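You operate a simulated robot arm through the tools that you are given. There is no shell and no other tool.

Carry out the task below with a simulated two-armed robot. There is one attempt and no reset: what you move stays moved.

JOB
On the clear middle of the grey bench, fold the cloth in half, so that its two long edges meet.

It is judged by the outcome, as a careful person would: the job done as asked, and still so three seconds after it is handed in. It fails if anything else is knocked over, pushed out of place, dropped, spilled or broken. Flat cloth is picked up by pressing the open fingertips on it (5 to 10 N) and closing them slowly along it; thin cloth reads only 2 to 8 mm in the jaws.

ROBOT AND FRAMES
Two 7-joint arms with four-finger grippers on one trunk, on a base that drives. Base frame: it is fixed to the floor where the robot stands at the start and does not move with it; the origin is under the middle of the robot, x ahead of it, y to its left, z up. Units: m, rad, N and s.
The left shoulder is at the start at [0.04, 0.181, 1.13], the right one opposite. With the tool pointing down near the work surface each hand reaches from about 0.32 to 0.84 m from the robot's upright axis, wherever it stands, measured 20 degrees to its own side. Places, roughly: clear middle of the grey bench [1.4, 2.8, 0.9]; cloth [1.5, 2.75, 0.75]. Payload 3.67 kg a hand.
The TCP of each hand is the grasp point between the finger pads, 0.028 m short of the fingertips. In the tool frame z runs along the fingers and y along their closing line. Largest opening 0.112 m; the body of the gripper starts 0.073 m behind the TCP.
Orientation is told as [roll, pitch, yaw] about the base's x, y, z axes, in that order, counted from this pose: with the fingers straight down and closing along the base's y, the tool's x points along the base's -x, its y along +y and its z along -z.

CONTROLS
- The arms move only by the tool move_arm. It takes "left_increments", "right_increments" or both (then of equal length, played together; a hand with none holds still); each is a list of rows, each an object (a shift or turn left out is 0, a gripper value left out holds the last) with "slide": the shift along the base's x, y, z in units of 500 mm (1.0 is 500 mm), a list of three; "angular": the turn, a rotation vector about the base's x, y, z in units of 120 degrees (1.0 is 120 degrees), a list of three; "fingers": the finger opening in m, from 0 to 0.112. In form: [{"slide": [x, y, z], "angular": [wx, wy, wz], "fingers": fingers}, ...]. A call has 1 to 20 rows; each row is the pose to reach, as a shift and turn from the pose commanded when the call began. A call with a number of a shift or a turn outside -1 to 1 is refused whole. Each row takes 0.2 s and may step no farther than 0.05 m and 0.15 rad from the row before; otherwise, or with a gripper value out of range, the whole call is refused. Where a pose cannot be reached the arm comes as near as it can. A force on the tool above 40 N (or 10 N above the force at the start of the call, whichever is more), or a blocked arm, ends the call early, and 0.2 s more pass. The fingers move at their own pace and stop on an object; they squeeze with about 33 N. The grip force told is the motor's: it shows also when the fingers shut on nothing. Time passes only in rows, and 0.2 s behind the last, so rows that repeat a pose let the fingers close. The reply holds the time, the measured pose of the TCP, the force on the tool along the base axes, the opening and the grip force, in the units named above and with some noise, with the torque about the TCP (base axes, N m) and any sound that the robot's microphone picked up, and new pictures: "pictures" is both (left out), scene, wrist or none (wrist: the cameras of the hands that moved).
- Cameras (640 x 400 px; columns grow to the right, rows downward): "scene" is now at [0.1136, 0.0271, 1.3697]; the picture's right is [0.21, -0.98, 0.00], its down [-0.57, -0.12, -0.81] and it looks along [0.79, 0.17, -0.58] (base axes); focal length 264 px, centre (320, 200). "left" rides on the left gripper at [0.06, 0.018, -0.104] in its tool frame; the picture's right is [-0.29, 0.96, 0.00], its down [-0.80, -0.24, -0.55] and it looks along [-0.53, -0.16, 0.83] (tool axes); focal length 234 px, centre (320, 200). "right" rides on the right gripper at [0.06, -0.018, -0.104] in its tool frame; the picture's right is [0.29, 0.96, 0.00], its down [-0.80, 0.24, -0.55] and it looks along [-0.53, 0.16, 0.83] (tool axes); focal length 234 px, centre (320, 200). There is no depth. A picture from a camera that has moved, and an enlarged one, comes with that camera's place and axes in the base frame and with its lens. The place of the scene camera against the robot may be out by one fixed shift of up to 0.025 m in any direction.
- lift_body(by): slides the trunk up (or, below 0, down) by that many m; the arms and the scene camera ride with it, the base frame stays. It gives what a move gives, with no picture.
- drive_base(legs): drives the robot by 1 to 6 legs, each [ahead, left, turn to the left] in m, m and rad, along the robot's own axes; the way and the turn of a leg run together, so that a leg with both is an arc; at most 1.5 m and 3.142 rad a leg. The arms and the cameras ride along, it lands a little off, and it stops where it bumps. It gives what a move gives, and a new picture of the scene camera.
- turn_head(pan, tilt): turns the head with the scene camera to pan (to the left, within 1.501 rad either way) and tilt (down, from -0.506 to 1.204), counted from straight ahead of the robot. It gives what a move gives, and a new picture of the scene camera.
- close_up(camera, box): a new picture of the part [left, top, right, bottom] of that camera's present view, enlarged. It takes no simulated time.
- hand_in(): hands the job in; it is judged then, once.

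Nothing tells you exact positions but the pictures and the camera data. Unless the task says otherwise, let go and move clear before handing in.

The tools are called after "Call:" as name(argument=value, ...) on one line, values as JSON. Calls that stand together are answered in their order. move_arm: Moves the arms, as the interface text tells. Its arguments: {"type":"object","properties":{"left_increments":{"type":"array","items":{"type":"object","properties":{"slide":{"type":"array","items":{"type":"number"}},"angular":{"type":"array","items":{"type":"number"}},"fingers":{"type":"number"}}}},"right_increments":{"type":"array","items":{"type":"object","properties":{"slide":{"type":"array","items":{"type":"number"}},"angular":{"type":"array","items":{"type":"number"}},"fingers":{"type":"number"}}}},"pictures":{"type":"string","enum":["both","scene","wrist","none"]}},"required":[]} The other tools are called the same way: lift_body (by) slides the trunk up or down; drive_base (legs) drives the base; turn_head (pan, tilt) turns the head that bears the scene camera; close_up (camera, box) takes an enlarged picture of a part of a camera's view; hand_in () hands the job in.

At the start:

```text
t: 0.0
left_eef_pos: [0.5172, 0.2727, 1.0291]
left_orientation: [0.002, 0.0, 0.002]
left_contact_force: [0.5, -0.4, 0.2]
left_moment: [-0.01, -0.02, 0.01]
left_opening: 0.1121
left_finger_force: 0.1
right_eef_pos: [0.5742, -0.2076, 0.9987]
right_orientation: [0.0, 0.0, 0.0]
right_contact_force: [-0.2, 0.2, -0.4]
right_moment: [-0.03, 0.0, -0.03]
right_opening: 0.1121
right_finger_force: 0.0
trunk travel left (down, up): [-0.25, 0.264]
robot x, y, heading: [-0.0023, -0.0019, 0.002]
head pan, tilt: [0.216, 0.621]
```

scene: 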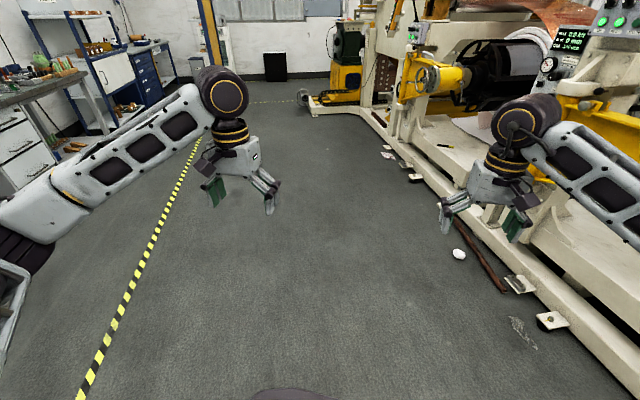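
right: 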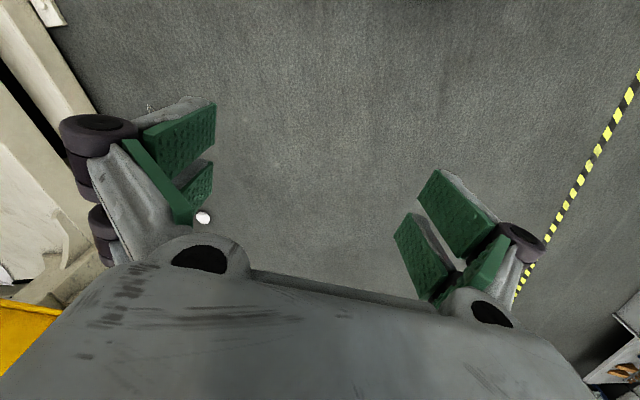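
left: 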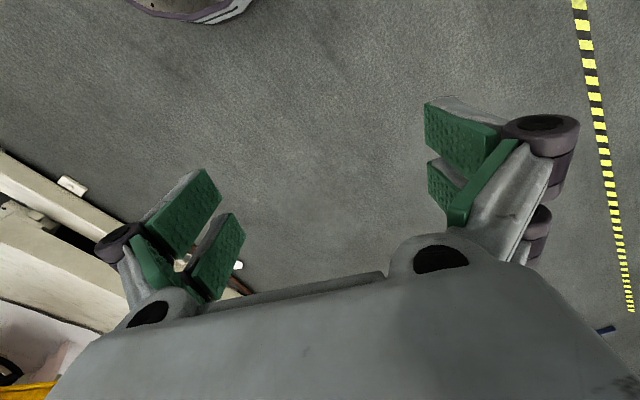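

I see a workshop floor with a machine on the right and a bench far to the left. The grey bench and cloth should lie ahead-left near [1.4, 2.8], so I'll turn the head there first.

Call:
turn_head(pan=1.1, tilt=0.3)

```text
t: 1.2
left_eef_pos: [0.5166, 0.2732, 1.0304]
left_orientation: [-0.001, 0.002, -0.001]
left_contact_force: [0.9, -0.6, -0.2]
left_moment: [-0.02, 0.02, 0.0]
left_opening: 0.1121
left_finger_force: 0.0
right_eef_pos: [0.5728, -0.2059, 0.9977]
right_orientation: [0.0, 0.002, 0.001]
right_contact_force: [0.7, 0.3, 0.2]
right_moment: [0.0, -0.01, 0.01]
right_opening: 0.1122
right_finger_force: 0.0
trunk travel left (down, up): [-0.25, 0.264]
robot x, y, heading: [0.0018, -0.0023, -0.001]
head pan, tilt: [1.1, 0.3]
camera scene: at [0.0704, 0.0915, 1.399], right [0.89, -0.45, 0.0], down [-0.13, -0.26, -0.96], along [0.43, 0.85, -0.3], focal length 264 px, centre (320, 200)
```

scene: 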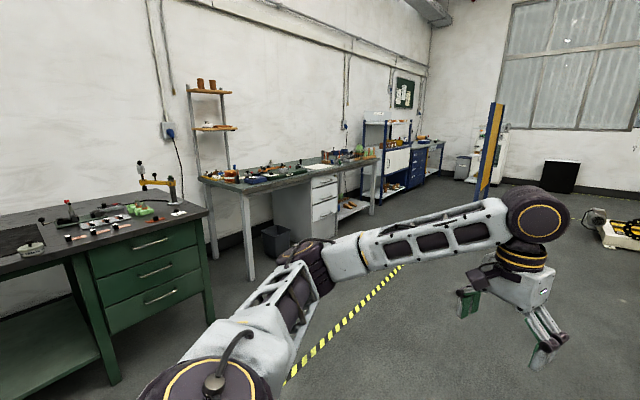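

Call:
close_up(camera="scene", box=[180, 100, 420, 250])

```text
2.67 times, centred on (300, 175) of scene
camera zoom: at [0.0704, 0.0915, 1.399], right [0.89, -0.45, 0.0], down [-0.13, -0.26, -0.96], along [0.43, 0.85, -0.3], focal length 705 px, centre (373, 267)
```

zoom: 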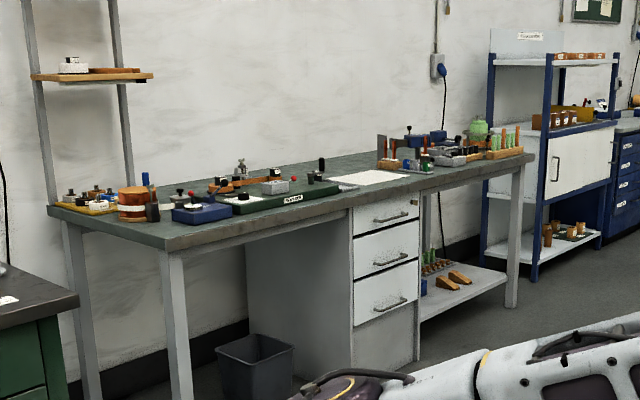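

The grey bench stands along the wall, running at about 20–25° to the base x axis, with the white cloth lying near its middle at about [1.35, 2.65]. I'll drive to a stand-off point in front of it and face it.

Call:
drive_base(legs=[[0.95, 0.65, 0], [0.9, 0.65, 0], [0, 0, 1.95]])

Call:
turn_head(pan=0.0, tilt=0.45)

```text
t: 17.6
left_eef_pos: [1.4342, 1.6652, 1.0272]
left_orientation: [-0.001, 0.0, 1.95]
left_contact_force: [-0.2, 0.1, 0.2]
left_moment: [0.0, 0.0, 0.02]
left_opening: 0.1122
left_finger_force: 0.0
right_eef_pos: [1.8593, 1.8941, 0.998]
right_orientation: [0.0, 0.001, 1.949]
right_contact_force: [0.5, -0.8, -0.5]
right_moment: [0.02, -0.02, 0.01]
right_opening: 0.112
right_finger_force: 0.0
trunk travel left (down, up): [-0.25, 0.264]
robot x, y, heading: [1.8796, 1.284, 1.947]
head pan, tilt: [1.1, 0.3]
camera scene: at [1.7857, 1.3211, 1.399], right [0.09, 1.0, 0.0], down [0.29, -0.03, -0.96], along [-0.95, 0.09, -0.3], focal length 264 px, centre (320, 200)
```

scene: 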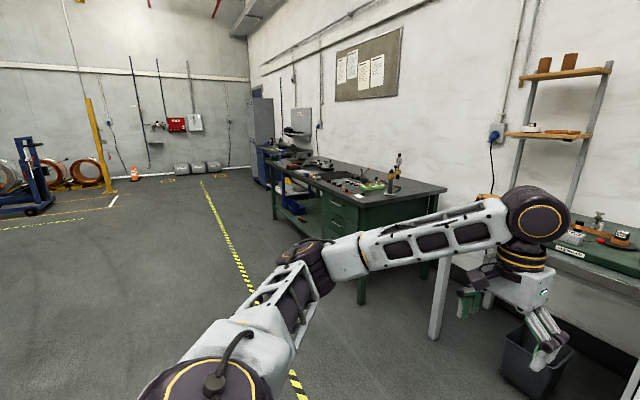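

```text
t: 18.9
left_eef_pos: [1.4345, 1.6654, 1.0301]
left_orientation: [-0.001, 0.001, 1.951]
left_contact_force: [-0.1, -0.7, -0.7]
left_moment: [0.0, -0.01, -0.03]
left_opening: 0.1119
left_finger_force: 0.0
right_eef_pos: [1.8588, 1.894, 0.9974]
right_orientation: [0.001, 0.002, 1.95]
right_contact_force: [1.2, 0.2, -0.1]
right_moment: [-0.03, -0.03, 0.01]
right_opening: 0.1121
right_finger_force: 0.0
trunk travel left (down, up): [-0.25, 0.264]
robot x, y, heading: [1.8801, 1.2902, 1.946]
head pan, tilt: [0.0, 0.45]
camera scene: at [1.8447, 1.3979, 1.3851], right [0.93, 0.37, 0.0], down [0.16, -0.4, -0.9], along [-0.33, 0.84, -0.44], focal length 264 px, centre (320, 200)
```

scene: 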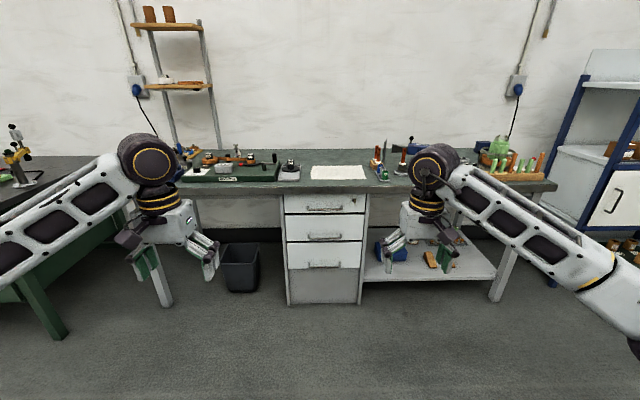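

Call:
close_up(camera="scene", box=[170, 120, 430, 282])

Call:
close_up(camera="scene", box=[260, 140, 420, 240])

```text
2.46 times, centred on (300, 201) of scene
camera zoom: at [1.8447, 1.3979, 1.3851], right [0.93, 0.37, 0.0], down [0.16, -0.4, -0.9], along [-0.33, 0.84, -0.44], focal length 650 px, centre (369, 198)
```

zoom: 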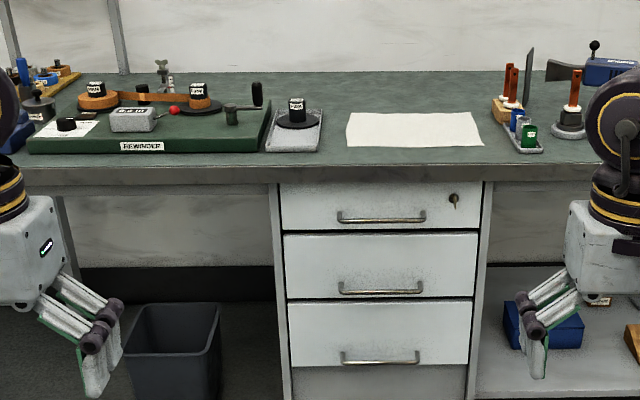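

```text
4.00 times, centred on (340, 190) of scene
camera zoom: at [1.8447, 1.3979, 1.3851], right [0.93, 0.37, 0.0], down [0.16, -0.4, -0.9], along [-0.33, 0.84, -0.44], focal length 1057 px, centre (240, 240)
```

zoom: 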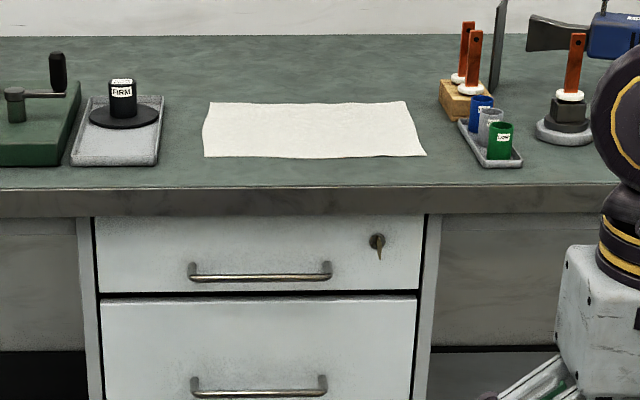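

The cloth is a white rectangle, about 0.305 m × 0.235 m, centred near [1.40, 2.81] on the bench top (z ≈ 0.86). Its long edges run parallel to the bench front, with trays close by on both sides. I'll look down to judge how near the base can get to the bench.

Call:
turn_head(pan=0.0, tilt=1.2)

```text
t: 20.0
left_eef_pos: [1.4337, 1.6655, 1.0292]
left_orientation: [-0.001, 0.001, 1.95]
left_contact_force: [0.1, -0.2, -0.5]
left_moment: [0.0, -0.01, 0.04]
left_opening: 0.112
left_finger_force: 0.0
right_eef_pos: [1.8593, 1.8955, 0.9979]
right_orientation: [-0.001, 0.0, 1.949]
right_contact_force: [-0.9, 0.3, -0.5]
right_moment: [-0.01, -0.03, 0.05]
right_opening: 0.112
right_finger_force: 0.1
trunk travel left (down, up): [-0.25, 0.264]
robot x, y, heading: [1.8812, 1.2827, 1.947]
head pan, tilt: [0.0, 1.201]
camera scene: at [1.8581, 1.3646, 1.327], right [0.93, 0.37, 0.0], down [0.34, -0.87, -0.36], along [-0.13, 0.34, -0.93], focal length 264 px, centre (320, 200)
```

scene: 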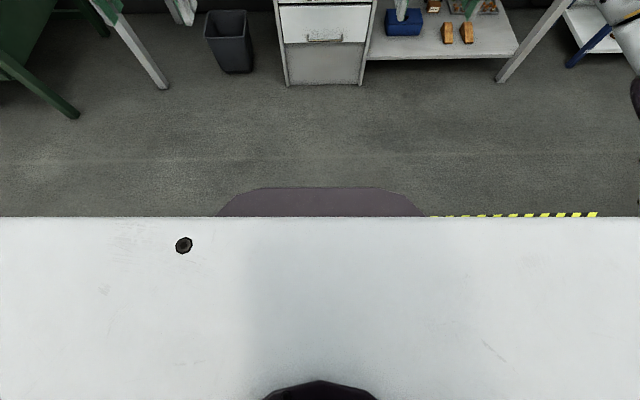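

The base front shows just beyond the trunk, but I can't tell its height from one view. I'll raise the trunk a bit to get parallax on the base edge.

Call:
lift_body(by=0.2)

Call:
close_up(camera="scene", box=[0, 0, 640, 400])

```text
t: 22.2
left_eef_pos: [1.4333, 1.6637, 1.2285]
left_orientation: [0.0, 0.0, 1.95]
left_contact_force: [0.9, 0.3, 0.1]
left_moment: [-0.02, 0.0, 0.01]
left_opening: 0.112
left_finger_force: 0.0
right_eef_pos: [1.8592, 1.8947, 1.1989]
right_orientation: [-0.001, 0.002, 1.949]
right_contact_force: [-0.2, 0.0, -0.3]
right_moment: [-0.03, -0.02, 0.0]
right_opening: 0.1117
right_finger_force: 0.1
trunk travel left (down, up): [-0.45, 0.064]
robot x, y, heading: [1.8808, 1.2869, 1.95]
head pan, tilt: [0.0, 1.201]
```

```text
1.00 times, centred on (320, 200) of scene (not enlarged: the box is as wide or as high as the picture)
camera zoom: at [1.858, 1.3646, 1.527], right [0.93, 0.37, 0.0], down [0.34, -0.87, -0.36], along [-0.13, 0.34, -0.93], focal length 264 px, centre (320, 200)
```

zoom: 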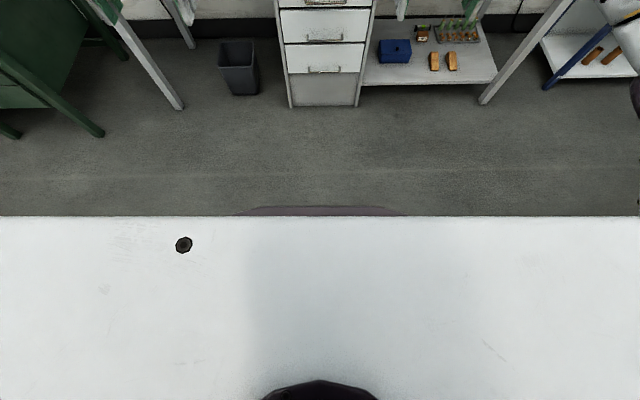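

The base front looks to be about 0.47 m ahead of the axis, so I can stand about 0.5 m from the cabinet. The trunk is raised so the hands clear the objects on the bench. I'll drive most of the way and check the gap before going further.

Call:
drive_base(legs=[[0.0, -0.137, 0.022], [0.74, 0, 0]])

```text
t: 27.2
left_eef_pos: [1.2585, 2.3832, 1.2283]
left_orientation: [-0.001, 0.0, 1.978]
left_contact_force: [-0.2, -0.9, -0.7]
left_moment: [0.03, -0.02, -0.01]
left_opening: 0.1121
left_finger_force: 0.0
right_eef_pos: [1.6761, 2.6234, 1.1987]
right_orientation: [0.001, -0.001, 1.977]
right_contact_force: [-0.7, -0.9, 0.3]
right_moment: [0.0, -0.01, -0.02]
right_opening: 0.1118
right_finger_force: 0.0
trunk travel left (down, up): [-0.45, 0.064]
robot x, y, heading: [1.7123, 2.0178, 1.973]
head pan, tilt: [0.0, 1.201]
camera scene: at [1.6913, 2.0937, 1.527], right [0.92, 0.4, 0.0], down [0.37, -0.86, -0.36], along [-0.14, 0.33, -0.93], focal length 264 px, centre (320, 200)
```

scene: 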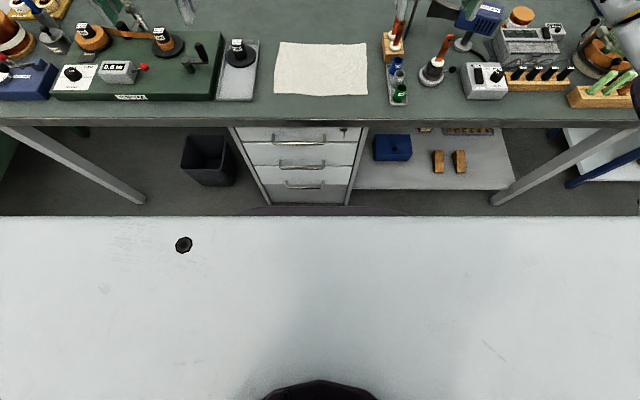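

The base axis is now about 0.65 m from the cabinet face, leaving roughly 0.17 m between the base front and the cabinet. I'll go forward another 0.11 m and shift slightly right to centre on the cloth.

Call:
drive_base(legs=[[0.11, -0.02, 0.0]])

Call:
turn_head(pan=0.0, tilt=0.95)

```text
t: 28.4
left_eef_pos: [1.2337, 2.4895, 1.2288]
left_orientation: [0.0, 0.0, 1.978]
left_contact_force: [0.2, -0.7, 0.3]
left_moment: [0.04, 0.0, 0.02]
left_opening: 0.1118
left_finger_force: 0.1
right_eef_pos: [1.6521, 2.73, 1.1975]
right_orientation: [-0.001, -0.002, 1.978]
right_contact_force: [0.1, 0.3, 0.3]
right_moment: [-0.03, 0.03, 0.03]
right_opening: 0.112
right_finger_force: 0.1
trunk travel left (down, up): [-0.45, 0.064]
robot x, y, heading: [1.6893, 2.1245, 1.977]
head pan, tilt: [0.0, 1.201]
camera scene: at [1.6665, 2.2003, 1.527], right [0.92, 0.4, 0.0], down [0.37, -0.86, -0.36], along [-0.14, 0.33, -0.93], focal length 264 px, centre (320, 200)
```

scene: 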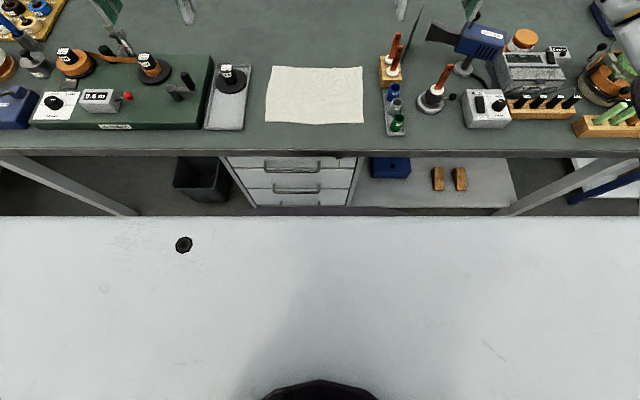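

```text
t: 29.2
left_eef_pos: [1.2335, 2.4904, 1.2287]
left_orientation: [0.001, 0.001, 1.975]
left_contact_force: [-0.4, 0.0, 0.5]
left_moment: [-0.03, 0.03, -0.01]
left_opening: 0.112
left_finger_force: 0.0
right_eef_pos: [1.6522, 2.7332, 1.1976]
right_orientation: [-0.001, 0.001, 1.977]
right_contact_force: [0.3, 0.2, -0.5]
right_moment: [-0.02, 0.0, 0.01]
right_opening: 0.1115
right_finger_force: 0.0
trunk travel left (down, up): [-0.45, 0.064]
robot x, y, heading: [1.6878, 2.1202, 1.979]
head pan, tilt: [0.0, 0.949]
camera scene: at [1.6592, 2.219, 1.5429], right [0.92, 0.4, 0.0], down [0.32, -0.75, -0.58], along [-0.23, 0.53, -0.81], focal length 264 px, centre (320, 200)
```

scene: 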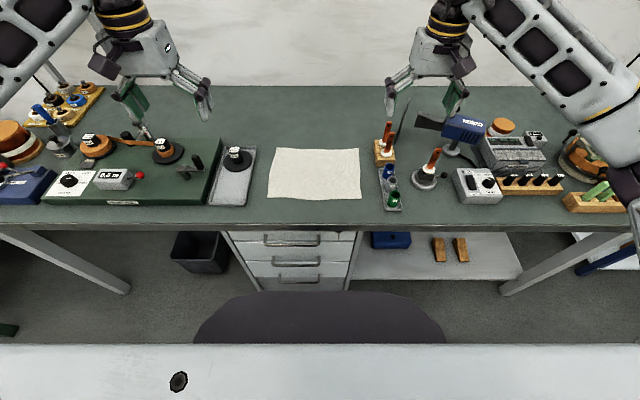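

I can see the cloth clearly, with the hands above the bench, and the base front just below the cabinet in this view. I'll zoom in on that gap.

Call:
close_up(camera="scene", box=[180, 220, 460, 395])

Call:
close_up(camera="scene", box=[200, 120, 440, 270])

```text
2.29 times, centred on (320, 308) of scene
camera zoom: at [1.6592, 2.219, 1.5429], right [0.92, 0.4, 0.0], down [0.32, -0.75, -0.58], along [-0.23, 0.53, -0.81], focal length 604 px, centre (320, -46)
```

zoom: 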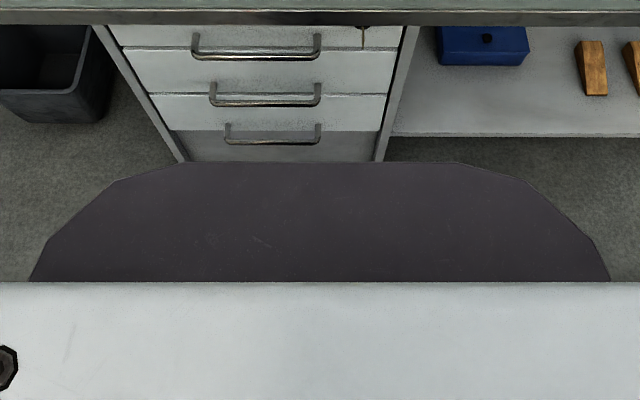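

```text
2.67 times, centred on (320, 195) of scene
camera zoom: at [1.6592, 2.219, 1.5429], right [0.92, 0.4, 0.0], down [0.32, -0.75, -0.58], along [-0.23, 0.53, -0.81], focal length 705 px, centre (320, 213)
```

zoom: 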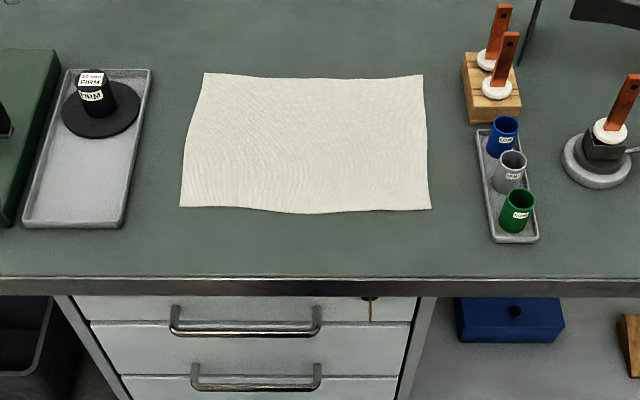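

The base top plate lies close to the cabinet foot in this view. I'll recheck it at the steeper tilt, zoomed in, to pin down the gap before moving nearer.

Call:
turn_head(pan=0.0, tilt=1.2)

Call:
close_up(camera="scene", box=[200, 140, 440, 290])

Call:
turn_head(pan=0.0, tilt=0.75)

Call:
close_up(camera="scene", box=[180, 225, 460, 400])

```text
t: 30.0
left_eef_pos: [1.2335, 2.4899, 1.2292]
left_orientation: [-0.001, 0.0, 1.977]
left_contact_force: [0.0, -0.4, -0.9]
left_moment: [0.0, 0.0, -0.01]
left_opening: 0.112
left_finger_force: 0.0
right_eef_pos: [1.6505, 2.7309, 1.1984]
right_orientation: [0.001, 0.001, 1.977]
right_contact_force: [0.2, 0.0, 0.0]
right_moment: [0.03, 0.03, -0.02]
right_opening: 0.1118
right_finger_force: 0.2
trunk travel left (down, up): [-0.45, 0.064]
robot x, y, heading: [1.6893, 2.1246, 1.981]
head pan, tilt: [0.0, 1.201]
camera scene: at [1.6664, 2.2013, 1.527], right [0.92, 0.4, 0.0], down [0.37, -0.86, -0.36], along [-0.14, 0.33, -0.93], focal length 264 px, centre (320, 200)
```

scene: 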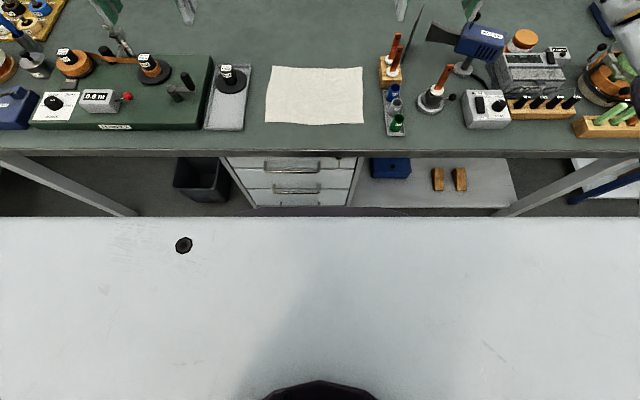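

```text
2.67 times, centred on (320, 215) of scene
camera zoom: at [1.6664, 2.2013, 1.527], right [0.92, 0.4, 0.0], down [0.37, -0.86, -0.36], along [-0.14, 0.33, -0.93], focal length 705 px, centre (320, 160)
```

zoom: 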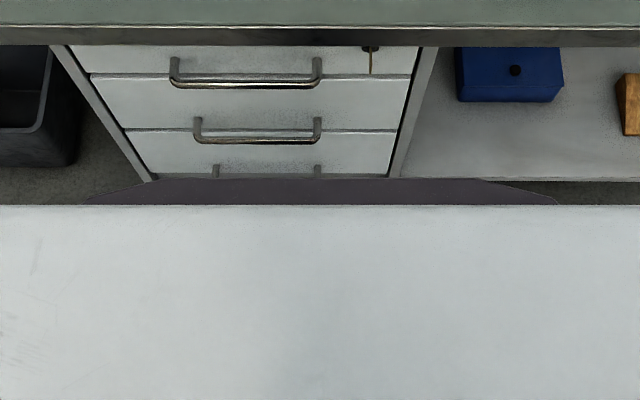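

```text
t: 30.9
left_eef_pos: [1.2338, 2.4908, 1.2287]
left_orientation: [0.0, 0.0, 1.976]
left_contact_force: [-0.7, -0.9, -0.8]
left_moment: [-0.01, 0.0, -0.02]
left_opening: 0.1119
left_finger_force: 0.1
right_eef_pos: [1.652, 2.7309, 1.1976]
right_orientation: [-0.001, -0.002, 1.978]
right_contact_force: [-1.3, -0.9, 0.3]
right_moment: [0.02, -0.02, 0.0]
right_opening: 0.1119
right_finger_force: 0.1
trunk travel left (down, up): [-0.45, 0.064]
robot x, y, heading: [1.6891, 2.1231, 1.977]
head pan, tilt: [0.0, 0.75]
camera scene: at [1.6556, 2.2265, 1.5586], right [0.92, 0.4, 0.0], down [0.27, -0.63, -0.73], along [-0.29, 0.67, -0.68], focal length 264 px, centre (320, 200)
```

scene: 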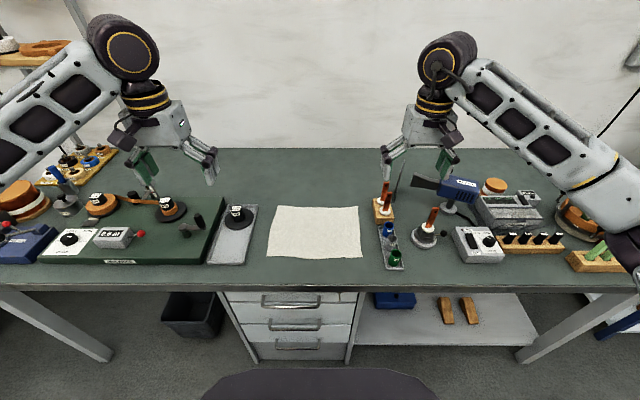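

```text
2.29 times, centred on (320, 312) of scene
camera zoom: at [1.6556, 2.2265, 1.5586], right [0.92, 0.4, 0.0], down [0.27, -0.63, -0.73], along [-0.29, 0.67, -0.68], focal length 604 px, centre (320, -57)
```

zoom: 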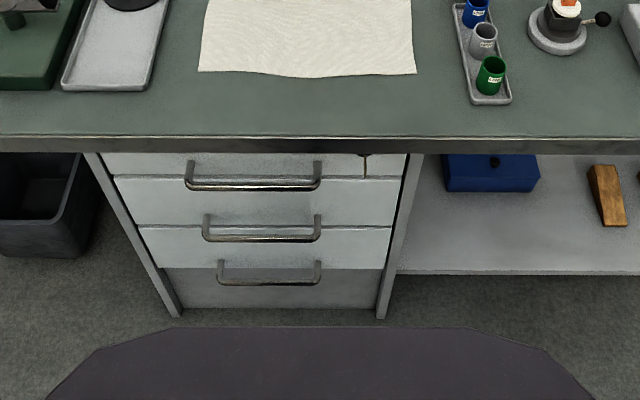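

The parallax now fits a rounded base top about 0.33 m ahead of the axis at z ≈ 0.75, so there is still about 0.2 m to the cabinet. I'll move forward 0.09 m to bring the whole cloth into comfortable reach.

Call:
drive_base(legs=[[0.09, 0.0, 0.0]])

Call:
close_up(camera="scene", box=[180, 225, 460, 400])

```text
t: 32.0
left_eef_pos: [1.1987, 2.5709, 1.2303]
left_orientation: [0.0, -0.001, 1.979]
left_contact_force: [0.3, 0.2, 0.0]
left_moment: [0.02, -0.01, 0.01]
left_opening: 0.112
left_finger_force: 0.1
right_eef_pos: [1.6175, 2.8128, 1.1988]
right_orientation: [-0.002, -0.001, 1.978]
right_contact_force: [0.0, -0.1, 0.3]
right_moment: [0.01, 0.0, 0.01]
right_opening: 0.1118
right_finger_force: 0.0
trunk travel left (down, up): [-0.45, 0.064]
robot x, y, heading: [1.6522, 2.2064, 1.978]
head pan, tilt: [0.0, 0.75]
camera scene: at [1.6204, 2.3074, 1.5588], right [0.92, 0.4, 0.0], down [0.27, -0.63, -0.73], along [-0.29, 0.67, -0.68], focal length 264 px, centre (320, 200)
```

scene: 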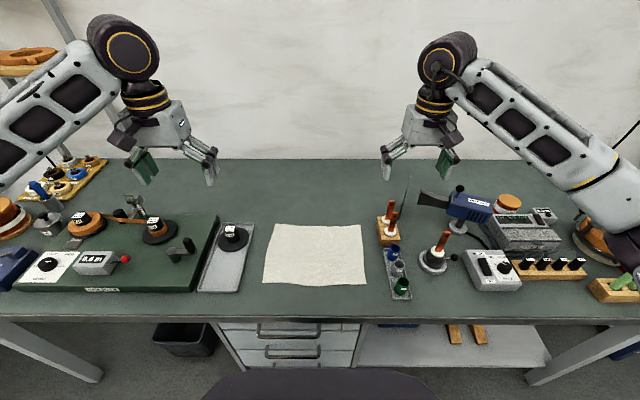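

```text
2.29 times, centred on (320, 312) of scene
camera zoom: at [1.6204, 2.3074, 1.5588], right [0.92, 0.4, 0.0], down [0.27, -0.63, -0.73], along [-0.29, 0.67, -0.68], focal length 604 px, centre (320, -57)
```

zoom: 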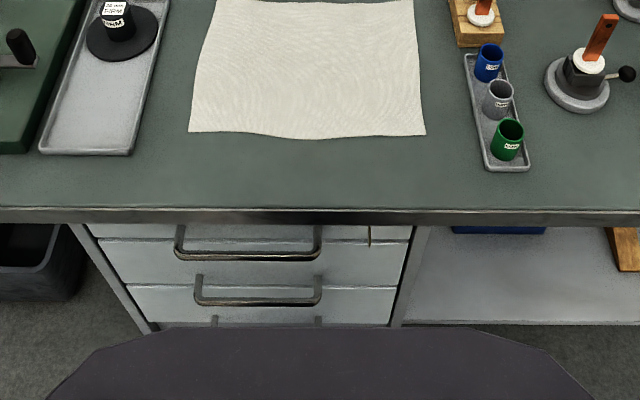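

The robot now stands well placed: its axis is about 0.49 m from the cloth's near edge and 0.72 m from its far edge, centred on the cloth. Next I'll take wrist pictures to localise the cloth's corners.

Call:
move_arm(left_increments=[{"slide": [0, 0, 0]}], right_increments=[{"slide": [0, 0, 0]}], pictures="both")

```text
t: 32.4
left_eef_pos: [1.1993, 2.5677, 1.2313]
left_orientation: [0.001, -0.004, 1.977]
left_contact_force: [0.0, -0.6, 0.0]
left_moment: [0.07, 0.03, 0.0]
left_opening: 0.112
left_finger_force: 0.0
right_eef_pos: [1.6165, 2.8112, 1.2008]
right_orientation: [0.001, -0.004, 1.979]
right_contact_force: [-0.6, -0.1, -0.2]
right_moment: [0.02, 0.01, 0.03]
right_opening: 0.1118
right_finger_force: 0.1
trunk travel left (down, up): [-0.45, 0.064]
robot x, y, heading: [1.6519, 2.2029, 1.978]
head pan, tilt: [0.0, 0.75]
camera scene: at [1.6213, 2.3055, 1.559], right [0.92, 0.4, 0.0], down [0.27, -0.62, -0.73], along [-0.29, 0.67, -0.68], focal length 264 px, centre (320, 200)
camera right: at [1.6563, 2.7634, 1.3045], right [-0.76, -0.65, 0.0], down [-0.54, 0.63, 0.56], along [-0.36, 0.43, -0.83], focal length 234 px, centre (320, 200)
camera left: at [1.2053, 2.5053, 1.3349], right [-0.99, -0.12, 0.0], down [-0.1, 0.83, 0.56], along [-0.07, 0.55, -0.83], focal length 234 px, centre (320, 200)
```

scene: 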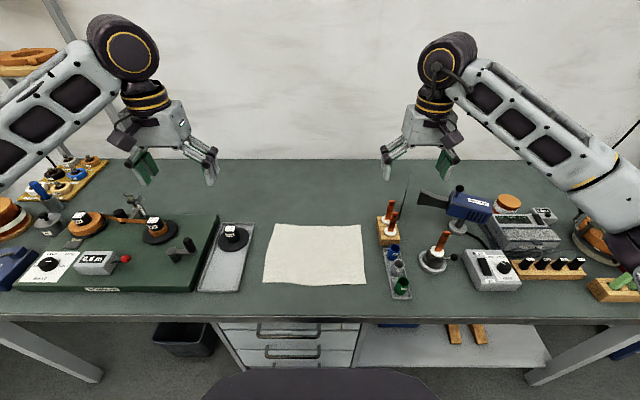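
right: 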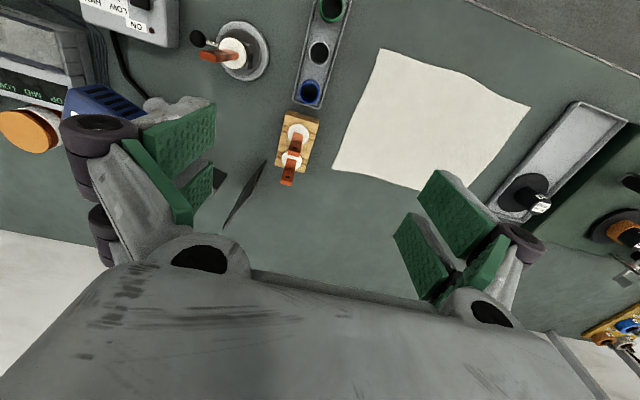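
left: 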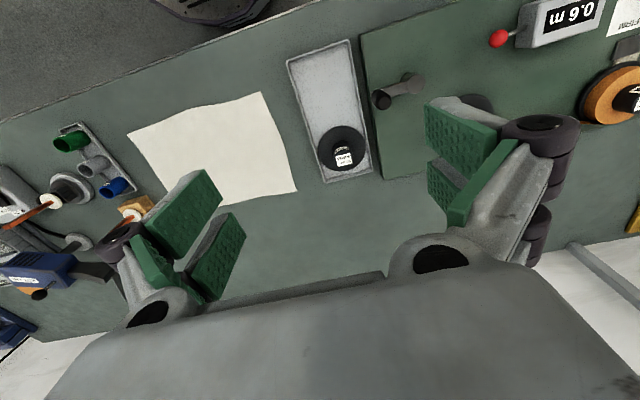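

From both wrist cameras I place the table at z ≈ 0.86. The cloth spans about 0.29 m along the bench and 0.22 m in depth, and its far edge is roughly 0.71 m ahead of the robot axis. I plan to pinch the far long edge near both corners and fold it towards me, so I'll first bring both hands over those corners, still high, with the fingers narrowed.

Call:
move_arm(left_increments=[{"slide": [0.0227, 0.0795, 0], "fingers": 0.05}, {"slide": [0.0454, 0.159, 0], "fingers": 0.05}, {"slide": [0.0681, 0.2385, 0], "fingers": 0.05}, {"slide": [0.0908, 0.318, 0], "fingers": 0.05}, {"slide": [0.1135, 0.3975, 0], "fingers": 0.05}, {"slide": [0.1362, 0.477, 0], "fingers": 0.05}, {"slide": [0.1362, 0.477, 0], "fingers": 0.05}], right_increments=[{"slide": [-0.0498, 0.0253, 0], "fingers": 0.05}, {"slide": [-0.0996, 0.0506, 0], "fingers": 0.05}, {"slide": [-0.1494, 0.076, 0], "fingers": 0.05}, {"slide": [-0.1992, 0.1013, 0], "fingers": 0.05}, {"slide": [-0.249, 0.1266, 0], "fingers": 0.05}, {"slide": [-0.2986, 0.152, 0], "fingers": 0.05}, {"slide": [-0.2986, 0.152, 0], "fingers": 0.05}], pictures="both")

```text
t: 34.0
left_eef_pos: [1.2663, 2.8077, 1.2301]
left_orientation: [0.0, -0.002, 1.979]
left_contact_force: [-0.3, -0.3, 0.4]
left_moment: [-0.01, 0.0, -0.01]
left_opening: 0.0499
left_finger_force: 0.0
right_eef_pos: [1.4636, 2.8899, 1.198]
right_orientation: [-0.001, 0.0, 1.98]
right_contact_force: [1.4, 0.8, 0.1]
right_moment: [0.01, -0.02, 0.05]
right_opening: 0.0498
right_finger_force: 0.0
trunk travel left (down, up): [-0.45, 0.064]
robot x, y, heading: [1.652, 2.2048, 1.98]
head pan, tilt: [0.0, 0.75]
camera scene: at [1.6195, 2.3088, 1.5587], right [0.92, 0.4, 0.0], down [0.27, -0.63, -0.73], along [-0.29, 0.67, -0.68], focal length 264 px, centre (320, 200)
camera right: at [1.5036, 2.8424, 1.3024], right [-0.76, -0.65, 0.0], down [-0.54, 0.64, 0.55], along [-0.36, 0.42, -0.83], focal length 234 px, centre (320, 200)
camera left: at [1.2733, 2.7448, 1.3337], right [-0.99, -0.12, 0.0], down [-0.1, 0.83, 0.55], along [-0.06, 0.55, -0.83], focal length 234 px, centre (320, 200)
```

scene: 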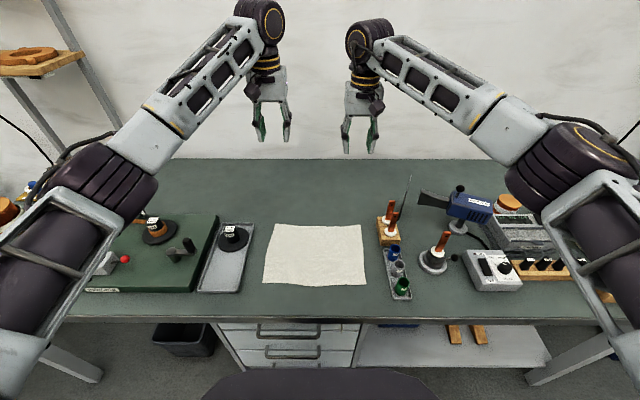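
right: 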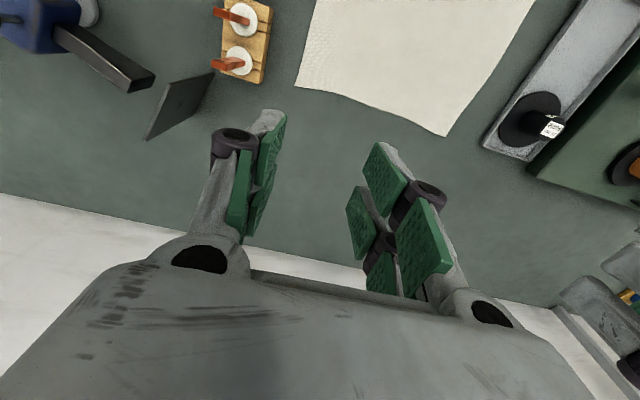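
left: 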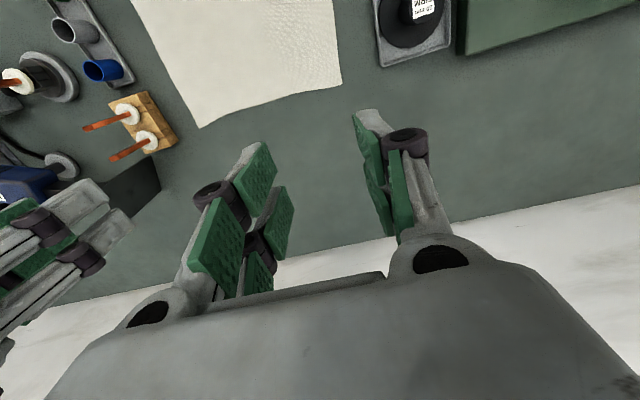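

Both hands are now over the cloth's far edge, which I place at n ≈ 2.085 along my forward axis. I'll keep the trunk up so the elbows clear the bench items, and lower only the hands to about 0.07 m above the cloth.

Call:
move_arm(left_increments=[{"slide": [0, 0, -0.09]}, {"slide": [0, 0, -0.18]}, {"slide": [0, 0, -0.27]}, {"slide": [0, 0, -0.36]}, {"slide": [0, 0, -0.45]}, {"slide": [0, 0, -0.54]}, {"slide": [0, 0, -0.54]}], right_increments=[{"slide": [0, 0, -0.0793]}, {"slide": [0, 0, -0.1586]}, {"slide": [0, 0, -0.238]}, {"slide": [0, 0, -0.3173]}, {"slide": [0, 0, -0.3966]}, {"slide": [0, 0, -0.476]}, {"slide": [0, 0, -0.476]}], pictures="both")

```text
t: 35.6
left_eef_pos: [1.2673, 2.808, 0.9592]
left_orientation: [-0.001, -0.001, 1.978]
left_contact_force: [-0.3, -1.0, -0.3]
left_moment: [0.03, 0.01, -0.01]
left_opening: 0.0499
left_finger_force: 0.0
right_eef_pos: [1.4647, 2.8905, 0.9627]
right_orientation: [0.0, -0.001, 1.978]
right_contact_force: [0.2, -0.4, 1.0]
right_moment: [0.02, -0.01, 0.0]
right_opening: 0.05
right_finger_force: 0.0
trunk travel left (down, up): [-0.45, 0.064]
robot x, y, heading: [1.651, 2.2043, 1.98]
head pan, tilt: [0.0, 0.75]
camera scene: at [1.6198, 2.3089, 1.5588], right [0.92, 0.4, 0.0], down [0.27, -0.63, -0.73], along [-0.29, 0.67, -0.68], focal length 264 px, centre (320, 200)
camera right: at [1.5054, 2.8425, 1.0675], right [-0.76, -0.65, 0.0], down [-0.54, 0.64, 0.55], along [-0.36, 0.42, -0.83], focal length 234 px, centre (320, 200)
camera left: at [1.2746, 2.7454, 1.0626], right [-0.99, -0.12, 0.0], down [-0.1, 0.83, 0.55], along [-0.06, 0.55, -0.83], focal length 234 px, centre (320, 200)
```

scene: 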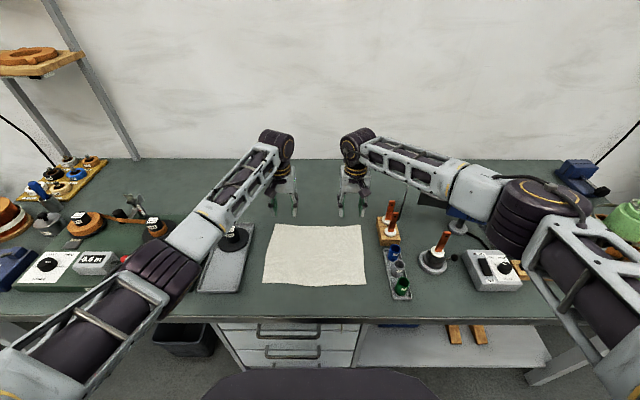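
right: 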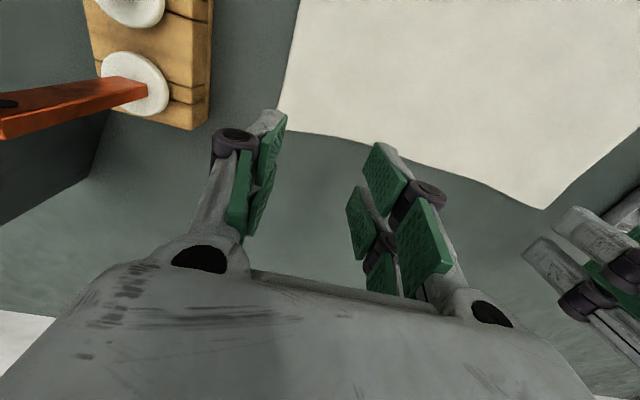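
left: 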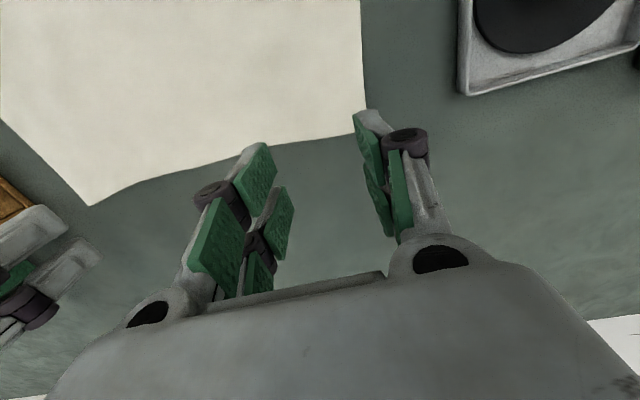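

The hands are about 0.07 m above the cloth's far corners. The left elbow seems to hang lower than the right, so I'll zoom in to check its clearance over the bench items.

Call:
close_up(camera="scene", box=[60, 120, 340, 295])

Call:
close_up(camera="scene", box=[320, 110, 620, 297])

```text
2.29 times, centred on (200, 208) of scene
camera zoom: at [1.6198, 2.3089, 1.5588], right [0.92, 0.4, 0.0], down [0.27, -0.63, -0.73], along [-0.29, 0.67, -0.68], focal length 604 px, centre (594, 183)
```

zoom: 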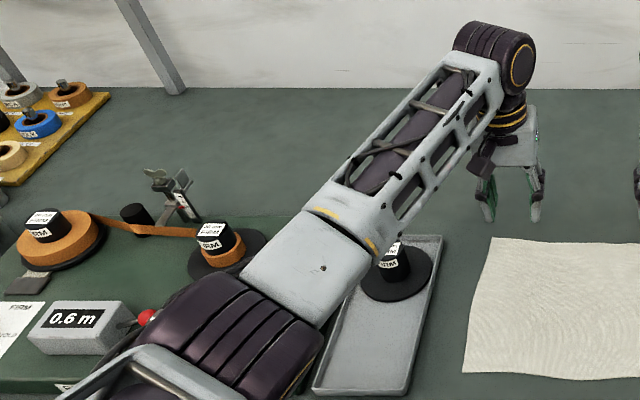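

```text
2.13 times, centred on (470, 204) of scene
camera zoom: at [1.6198, 2.3089, 1.5588], right [0.92, 0.4, 0.0], down [0.27, -0.63, -0.73], along [-0.29, 0.67, -0.68], focal length 564 px, centre (0, 192)
```

zoom: 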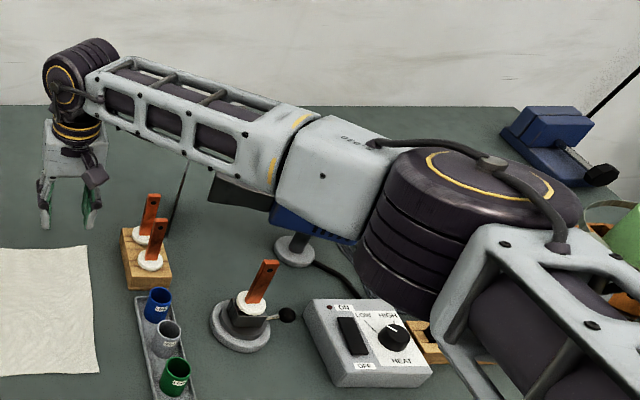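

I can see the far edge between the open fingers of each hand: corners at n ≈ 2.086, edge middle ≈ 2.076, so each finger will overlap the cloth by about 14 mm. I'll lower both hands to just above the surface.

Call:
move_arm(left_increments=[{"slide": [-0.0024, 0.0055, -0.03]}, {"slide": [-0.0024, 0.0055, -0.06]}, {"slide": [-0.0024, 0.0055, -0.09]}, {"slide": [-0.0024, 0.0055, -0.12]}, {"slide": [-0.0024, 0.0055, -0.12]}], right_increments=[{"slide": [-0.0016, 0.0037, -0.032]}, {"slide": [-0.0016, 0.0037, -0.064]}, {"slide": [-0.0016, 0.0037, -0.096]}, {"slide": [-0.0016, 0.0037, -0.127]}, {"slide": [-0.0016, 0.0037, -0.127]}], pictures="both")

```text
t: 36.8
left_eef_pos: [1.2658, 2.811, 0.898]
left_orientation: [0.0, -0.001, 1.978]
left_contact_force: [-0.1, 0.7, -0.7]
left_moment: [-0.03, 0.01, -0.03]
left_opening: 0.0496
left_finger_force: 0.1
right_eef_pos: [1.4637, 2.8907, 0.8975]
right_orientation: [-0.001, -0.001, 1.98]
right_contact_force: [-0.2, 0.3, 0.1]
right_moment: [-0.01, 0.01, 0.02]
right_opening: 0.0498
right_finger_force: 0.0
trunk travel left (down, up): [-0.45, 0.064]
robot x, y, heading: [1.6549, 2.206, 1.982]
head pan, tilt: [0.0, 0.75]
camera scene: at [1.62, 2.3088, 1.5587], right [0.92, 0.4, 0.0], down [0.27, -0.63, -0.73], along [-0.29, 0.67, -0.68], focal length 264 px, centre (320, 200)
camera right: at [1.5034, 2.8429, 1.002], right [-0.76, -0.64, 0.0], down [-0.54, 0.64, 0.55], along [-0.36, 0.42, -0.83], focal length 234 px, centre (320, 200)
camera left: at [1.2727, 2.7479, 1.0024], right [-0.99, -0.12, 0.0], down [-0.1, 0.83, 0.55], along [-0.06, 0.55, -0.83], focal length 234 px, centre (320, 200)
```

scene: 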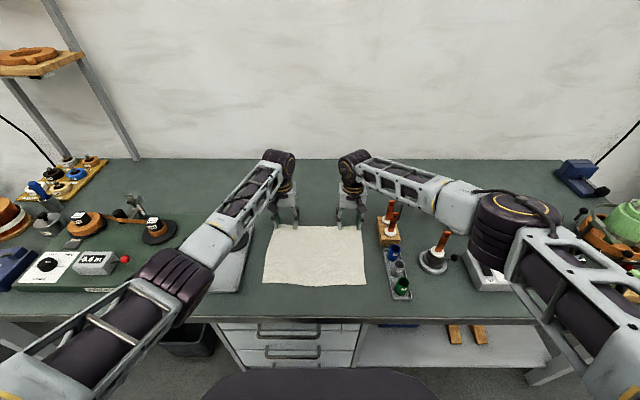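
right: 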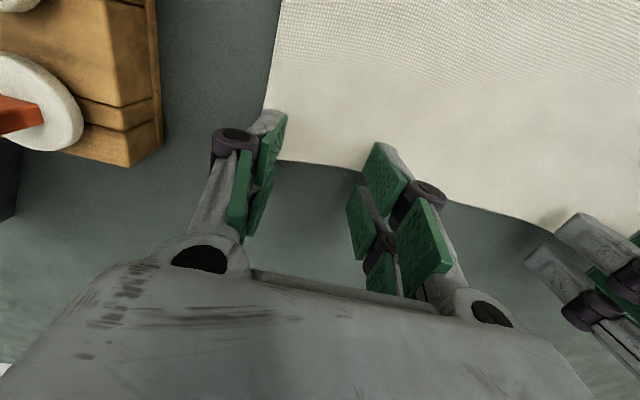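
left: 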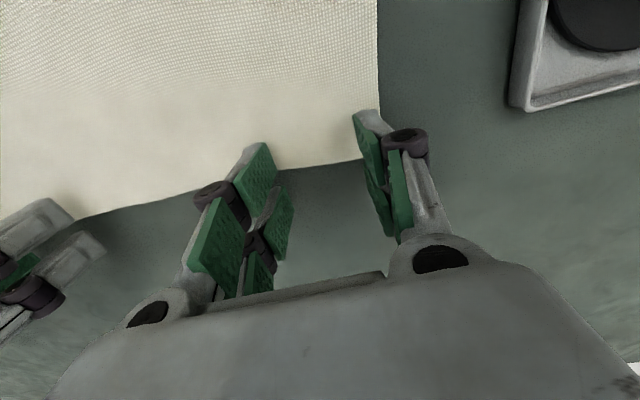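

The fingertips are now about 1 cm above the cloth, straddling the edge near both corners. I'll zoom in on each wrist view to check the overlap.

Call:
close_up(camera="right", box=[180, 70, 480, 257])

Call:
close_up(camera="left", box=[160, 70, 460, 257])

```text
2.13 times, centred on (330, 164) of right
camera zoom: at [1.5034, 2.8429, 1.002], right [-0.76, -0.64, 0.0], down [-0.54, 0.64, 0.55], along [-0.36, 0.42, -0.83], focal length 500 px, centre (299, 278)
```

zoom: 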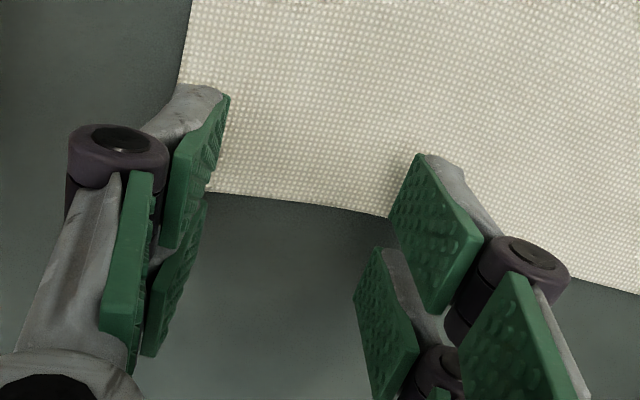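

```text
2.13 times, centred on (310, 164) of left
camera zoom: at [1.2727, 2.7479, 1.0024], right [-0.99, -0.12, 0.0], down [-0.1, 0.83, 0.55], along [-0.06, 0.55, -0.83], focal length 500 px, centre (341, 278)
```

zoom: 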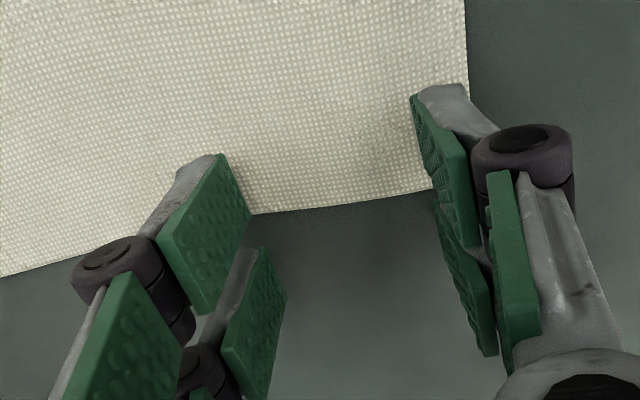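

Each finger tip shows two small pads side by side; with the edge just beyond the nearer pad, both ways of reading the finger geometry give a solid overlap. I'll press down carefully now in small steps while watching the force.

Call:
move_arm(left_increments=[{"slide": [0, 0, -0.006]}, {"slide": [0, 0, -0.012]}, {"slide": [0, 0, -0.016]}, {"slide": [0, 0, -0.016]}], right_increments=[{"slide": [0, 0, -0.006]}, {"slide": [0, 0, -0.012]}, {"slide": [0, 0, -0.016]}, {"slide": [0, 0, -0.016]}], pictures="none")

```text
t: 37.8
left_eef_pos: [1.265, 2.8123, 0.8901]
left_orientation: [-0.001, -0.001, 1.977]
left_contact_force: [0.0, 0.0, 0.2]
left_moment: [-0.02, 0.01, 0.0]
left_opening: 0.0501
left_finger_force: 0.1
right_eef_pos: [1.4638, 2.8904, 0.8878]
right_orientation: [0.002, -0.001, 1.981]
right_contact_force: [-0.7, -0.5, 0.2]
right_moment: [-0.02, 0.0, -0.02]
right_opening: 0.0499
right_finger_force: 0.2
trunk travel left (down, up): [-0.45, 0.064]
robot x, y, heading: [1.6536, 2.2058, 1.98]
head pan, tilt: [0.0, 0.75]
```

There's no contact yet at fingertip height ≈ 0.861. I'll continue downward in millimetre steps.

Call:
move_arm(left_increments=[{"slide": [0, 0, -0.003]}, {"slide": [0, 0, -0.006]}, {"slide": [0, 0, -0.006]}], right_increments=[{"slide": [0, 0, -0.003]}, {"slide": [0, 0, -0.006]}, {"slide": [0, 0, -0.006]}], pictures="none")

```text
t: 38.6
left_eef_pos: [1.2646, 2.8111, 0.8894]
left_orientation: [-0.001, -0.001, 1.98]
left_contact_force: [0.0, 0.3, 0.1]
left_moment: [0.01, -0.01, 0.0]
left_opening: 0.0498
left_finger_force: 0.0
right_eef_pos: [1.4643, 2.8926, 0.8881]
right_orientation: [0.001, -0.003, 1.98]
right_contact_force: [0.9, 1.0, 14.0]
right_moment: [0.02, -0.35, 0.02]
right_opening: 0.051
right_finger_force: 0.7
trunk travel left (down, up): [-0.45, 0.064]
robot x, y, heading: [1.6502, 2.2058, 1.975]
head pan, tilt: [0.0, 0.75]
```

The right hand touches with 14 N, while the left is just at the surface. I'll ease the right up by 0.5 mm and lower the left by 1 mm.

Call:
move_arm(left_increments=[{"slide": [0, 0, -0.002]}, {"slide": [0, 0, -0.002]}], right_increments=[{"slide": [0, 0, 0.001]}, {"slide": [0, 0, 0.001]}], pictures="none")

```text
t: 39.2
left_eef_pos: [1.2645, 2.8111, 0.8881]
left_orientation: [0.0, -0.001, 1.981]
left_contact_force: [-0.1, 0.1, 0.0]
left_moment: [0.0, 0.0, 0.01]
left_opening: 0.05
left_finger_force: 0.1
right_eef_pos: [1.465, 2.8908, 0.8875]
right_orientation: [-0.001, -0.002, 1.98]
right_contact_force: [-0.3, 2.5, 20.4]
right_moment: [0.04, -0.35, 0.05]
right_opening: 0.0506
right_finger_force: 5.3
trunk travel left (down, up): [-0.45, 0.064]
robot x, y, heading: [1.6536, 2.2037, 1.979]
head pan, tilt: [0.0, 0.75]
```

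The right force crept up to 20 N, so I'll raise that hand another 1 mm and lower the left another 1 mm.

Call:
move_arm(left_increments=[{"slide": [0, 0, -0.002]}, {"slide": [0, 0, -0.002]}, {"slide": [0, 0, -0.002]}], right_increments=[{"slide": [0, 0, 0.002]}, {"slide": [0, 0, 0.002]}, {"slide": [0, 0, 0.002]}], pictures="wrist")

```text
t: 40.0
left_eef_pos: [1.2641, 2.8133, 0.8887]
left_orientation: [0.0, -0.002, 1.98]
left_contact_force: [0.3, -1.0, 0.9]
left_moment: [-0.05, 0.02, 0.02]
left_opening: 0.0499
left_finger_force: 0.0
right_eef_pos: [1.4646, 2.8915, 0.8869]
right_orientation: [0.001, -0.002, 1.979]
right_contact_force: [-0.7, 1.1, 10.3]
right_moment: [-0.03, -0.1, 0.0]
right_opening: 0.0506
right_finger_force: 0.1
trunk travel left (down, up): [-0.45, 0.064]
robot x, y, heading: [1.6519, 2.2077, 1.981]
head pan, tilt: [0.0, 0.75]
camera right: at [1.5041, 2.8428, 0.9924], right [-0.76, -0.65, 0.0], down [-0.54, 0.64, 0.55], along [-0.36, 0.42, -0.83], focal length 234 px, centre (320, 200)
camera left: at [1.2709, 2.749, 0.9922], right [-0.99, -0.12, 0.0], down [-0.1, 0.83, 0.56], along [-0.06, 0.55, -0.83], focal length 234 px, centre (320, 200)
```

right: 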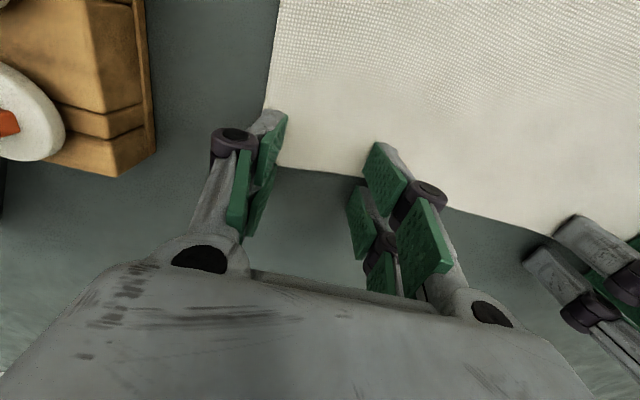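
left: 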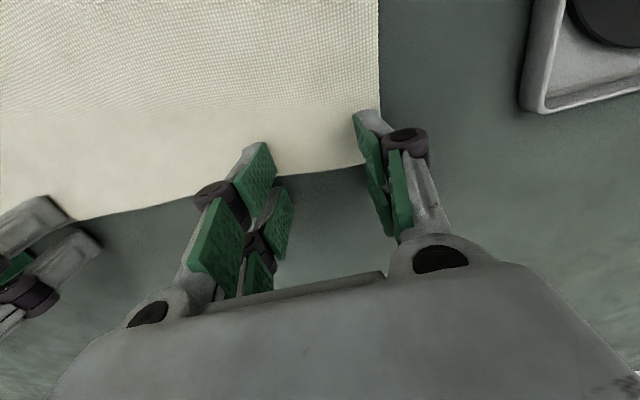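

Right now reads about 10 N, which is good. The left is only just touching, so I'll lower it another 1.5 mm.

Call:
move_arm(left_increments=[{"slide": [0, 0, -0.0015]}, {"slide": [0, 0, -0.003]}, {"slide": [0, 0, -0.003]}], pictures="none")

```text
t: 40.8
left_eef_pos: [1.2643, 2.8127, 0.8878]
left_orientation: [-0.001, -0.005, 1.98]
left_contact_force: [-1.4, 0.6, 15.3]
left_moment: [-0.26, 0.12, -0.03]
left_opening: 0.0504
left_finger_force: 0.7
right_eef_pos: [1.465, 2.8904, 0.8876]
right_orientation: [-0.001, -0.001, 1.978]
right_contact_force: [-0.4, -0.6, 2.7]
right_moment: [-0.01, 0.01, -0.01]
right_opening: 0.0499
right_finger_force: 0.1
trunk travel left (down, up): [-0.45, 0.064]
robot x, y, heading: [1.6544, 2.2059, 1.978]
head pan, tilt: [0.0, 0.75]
```

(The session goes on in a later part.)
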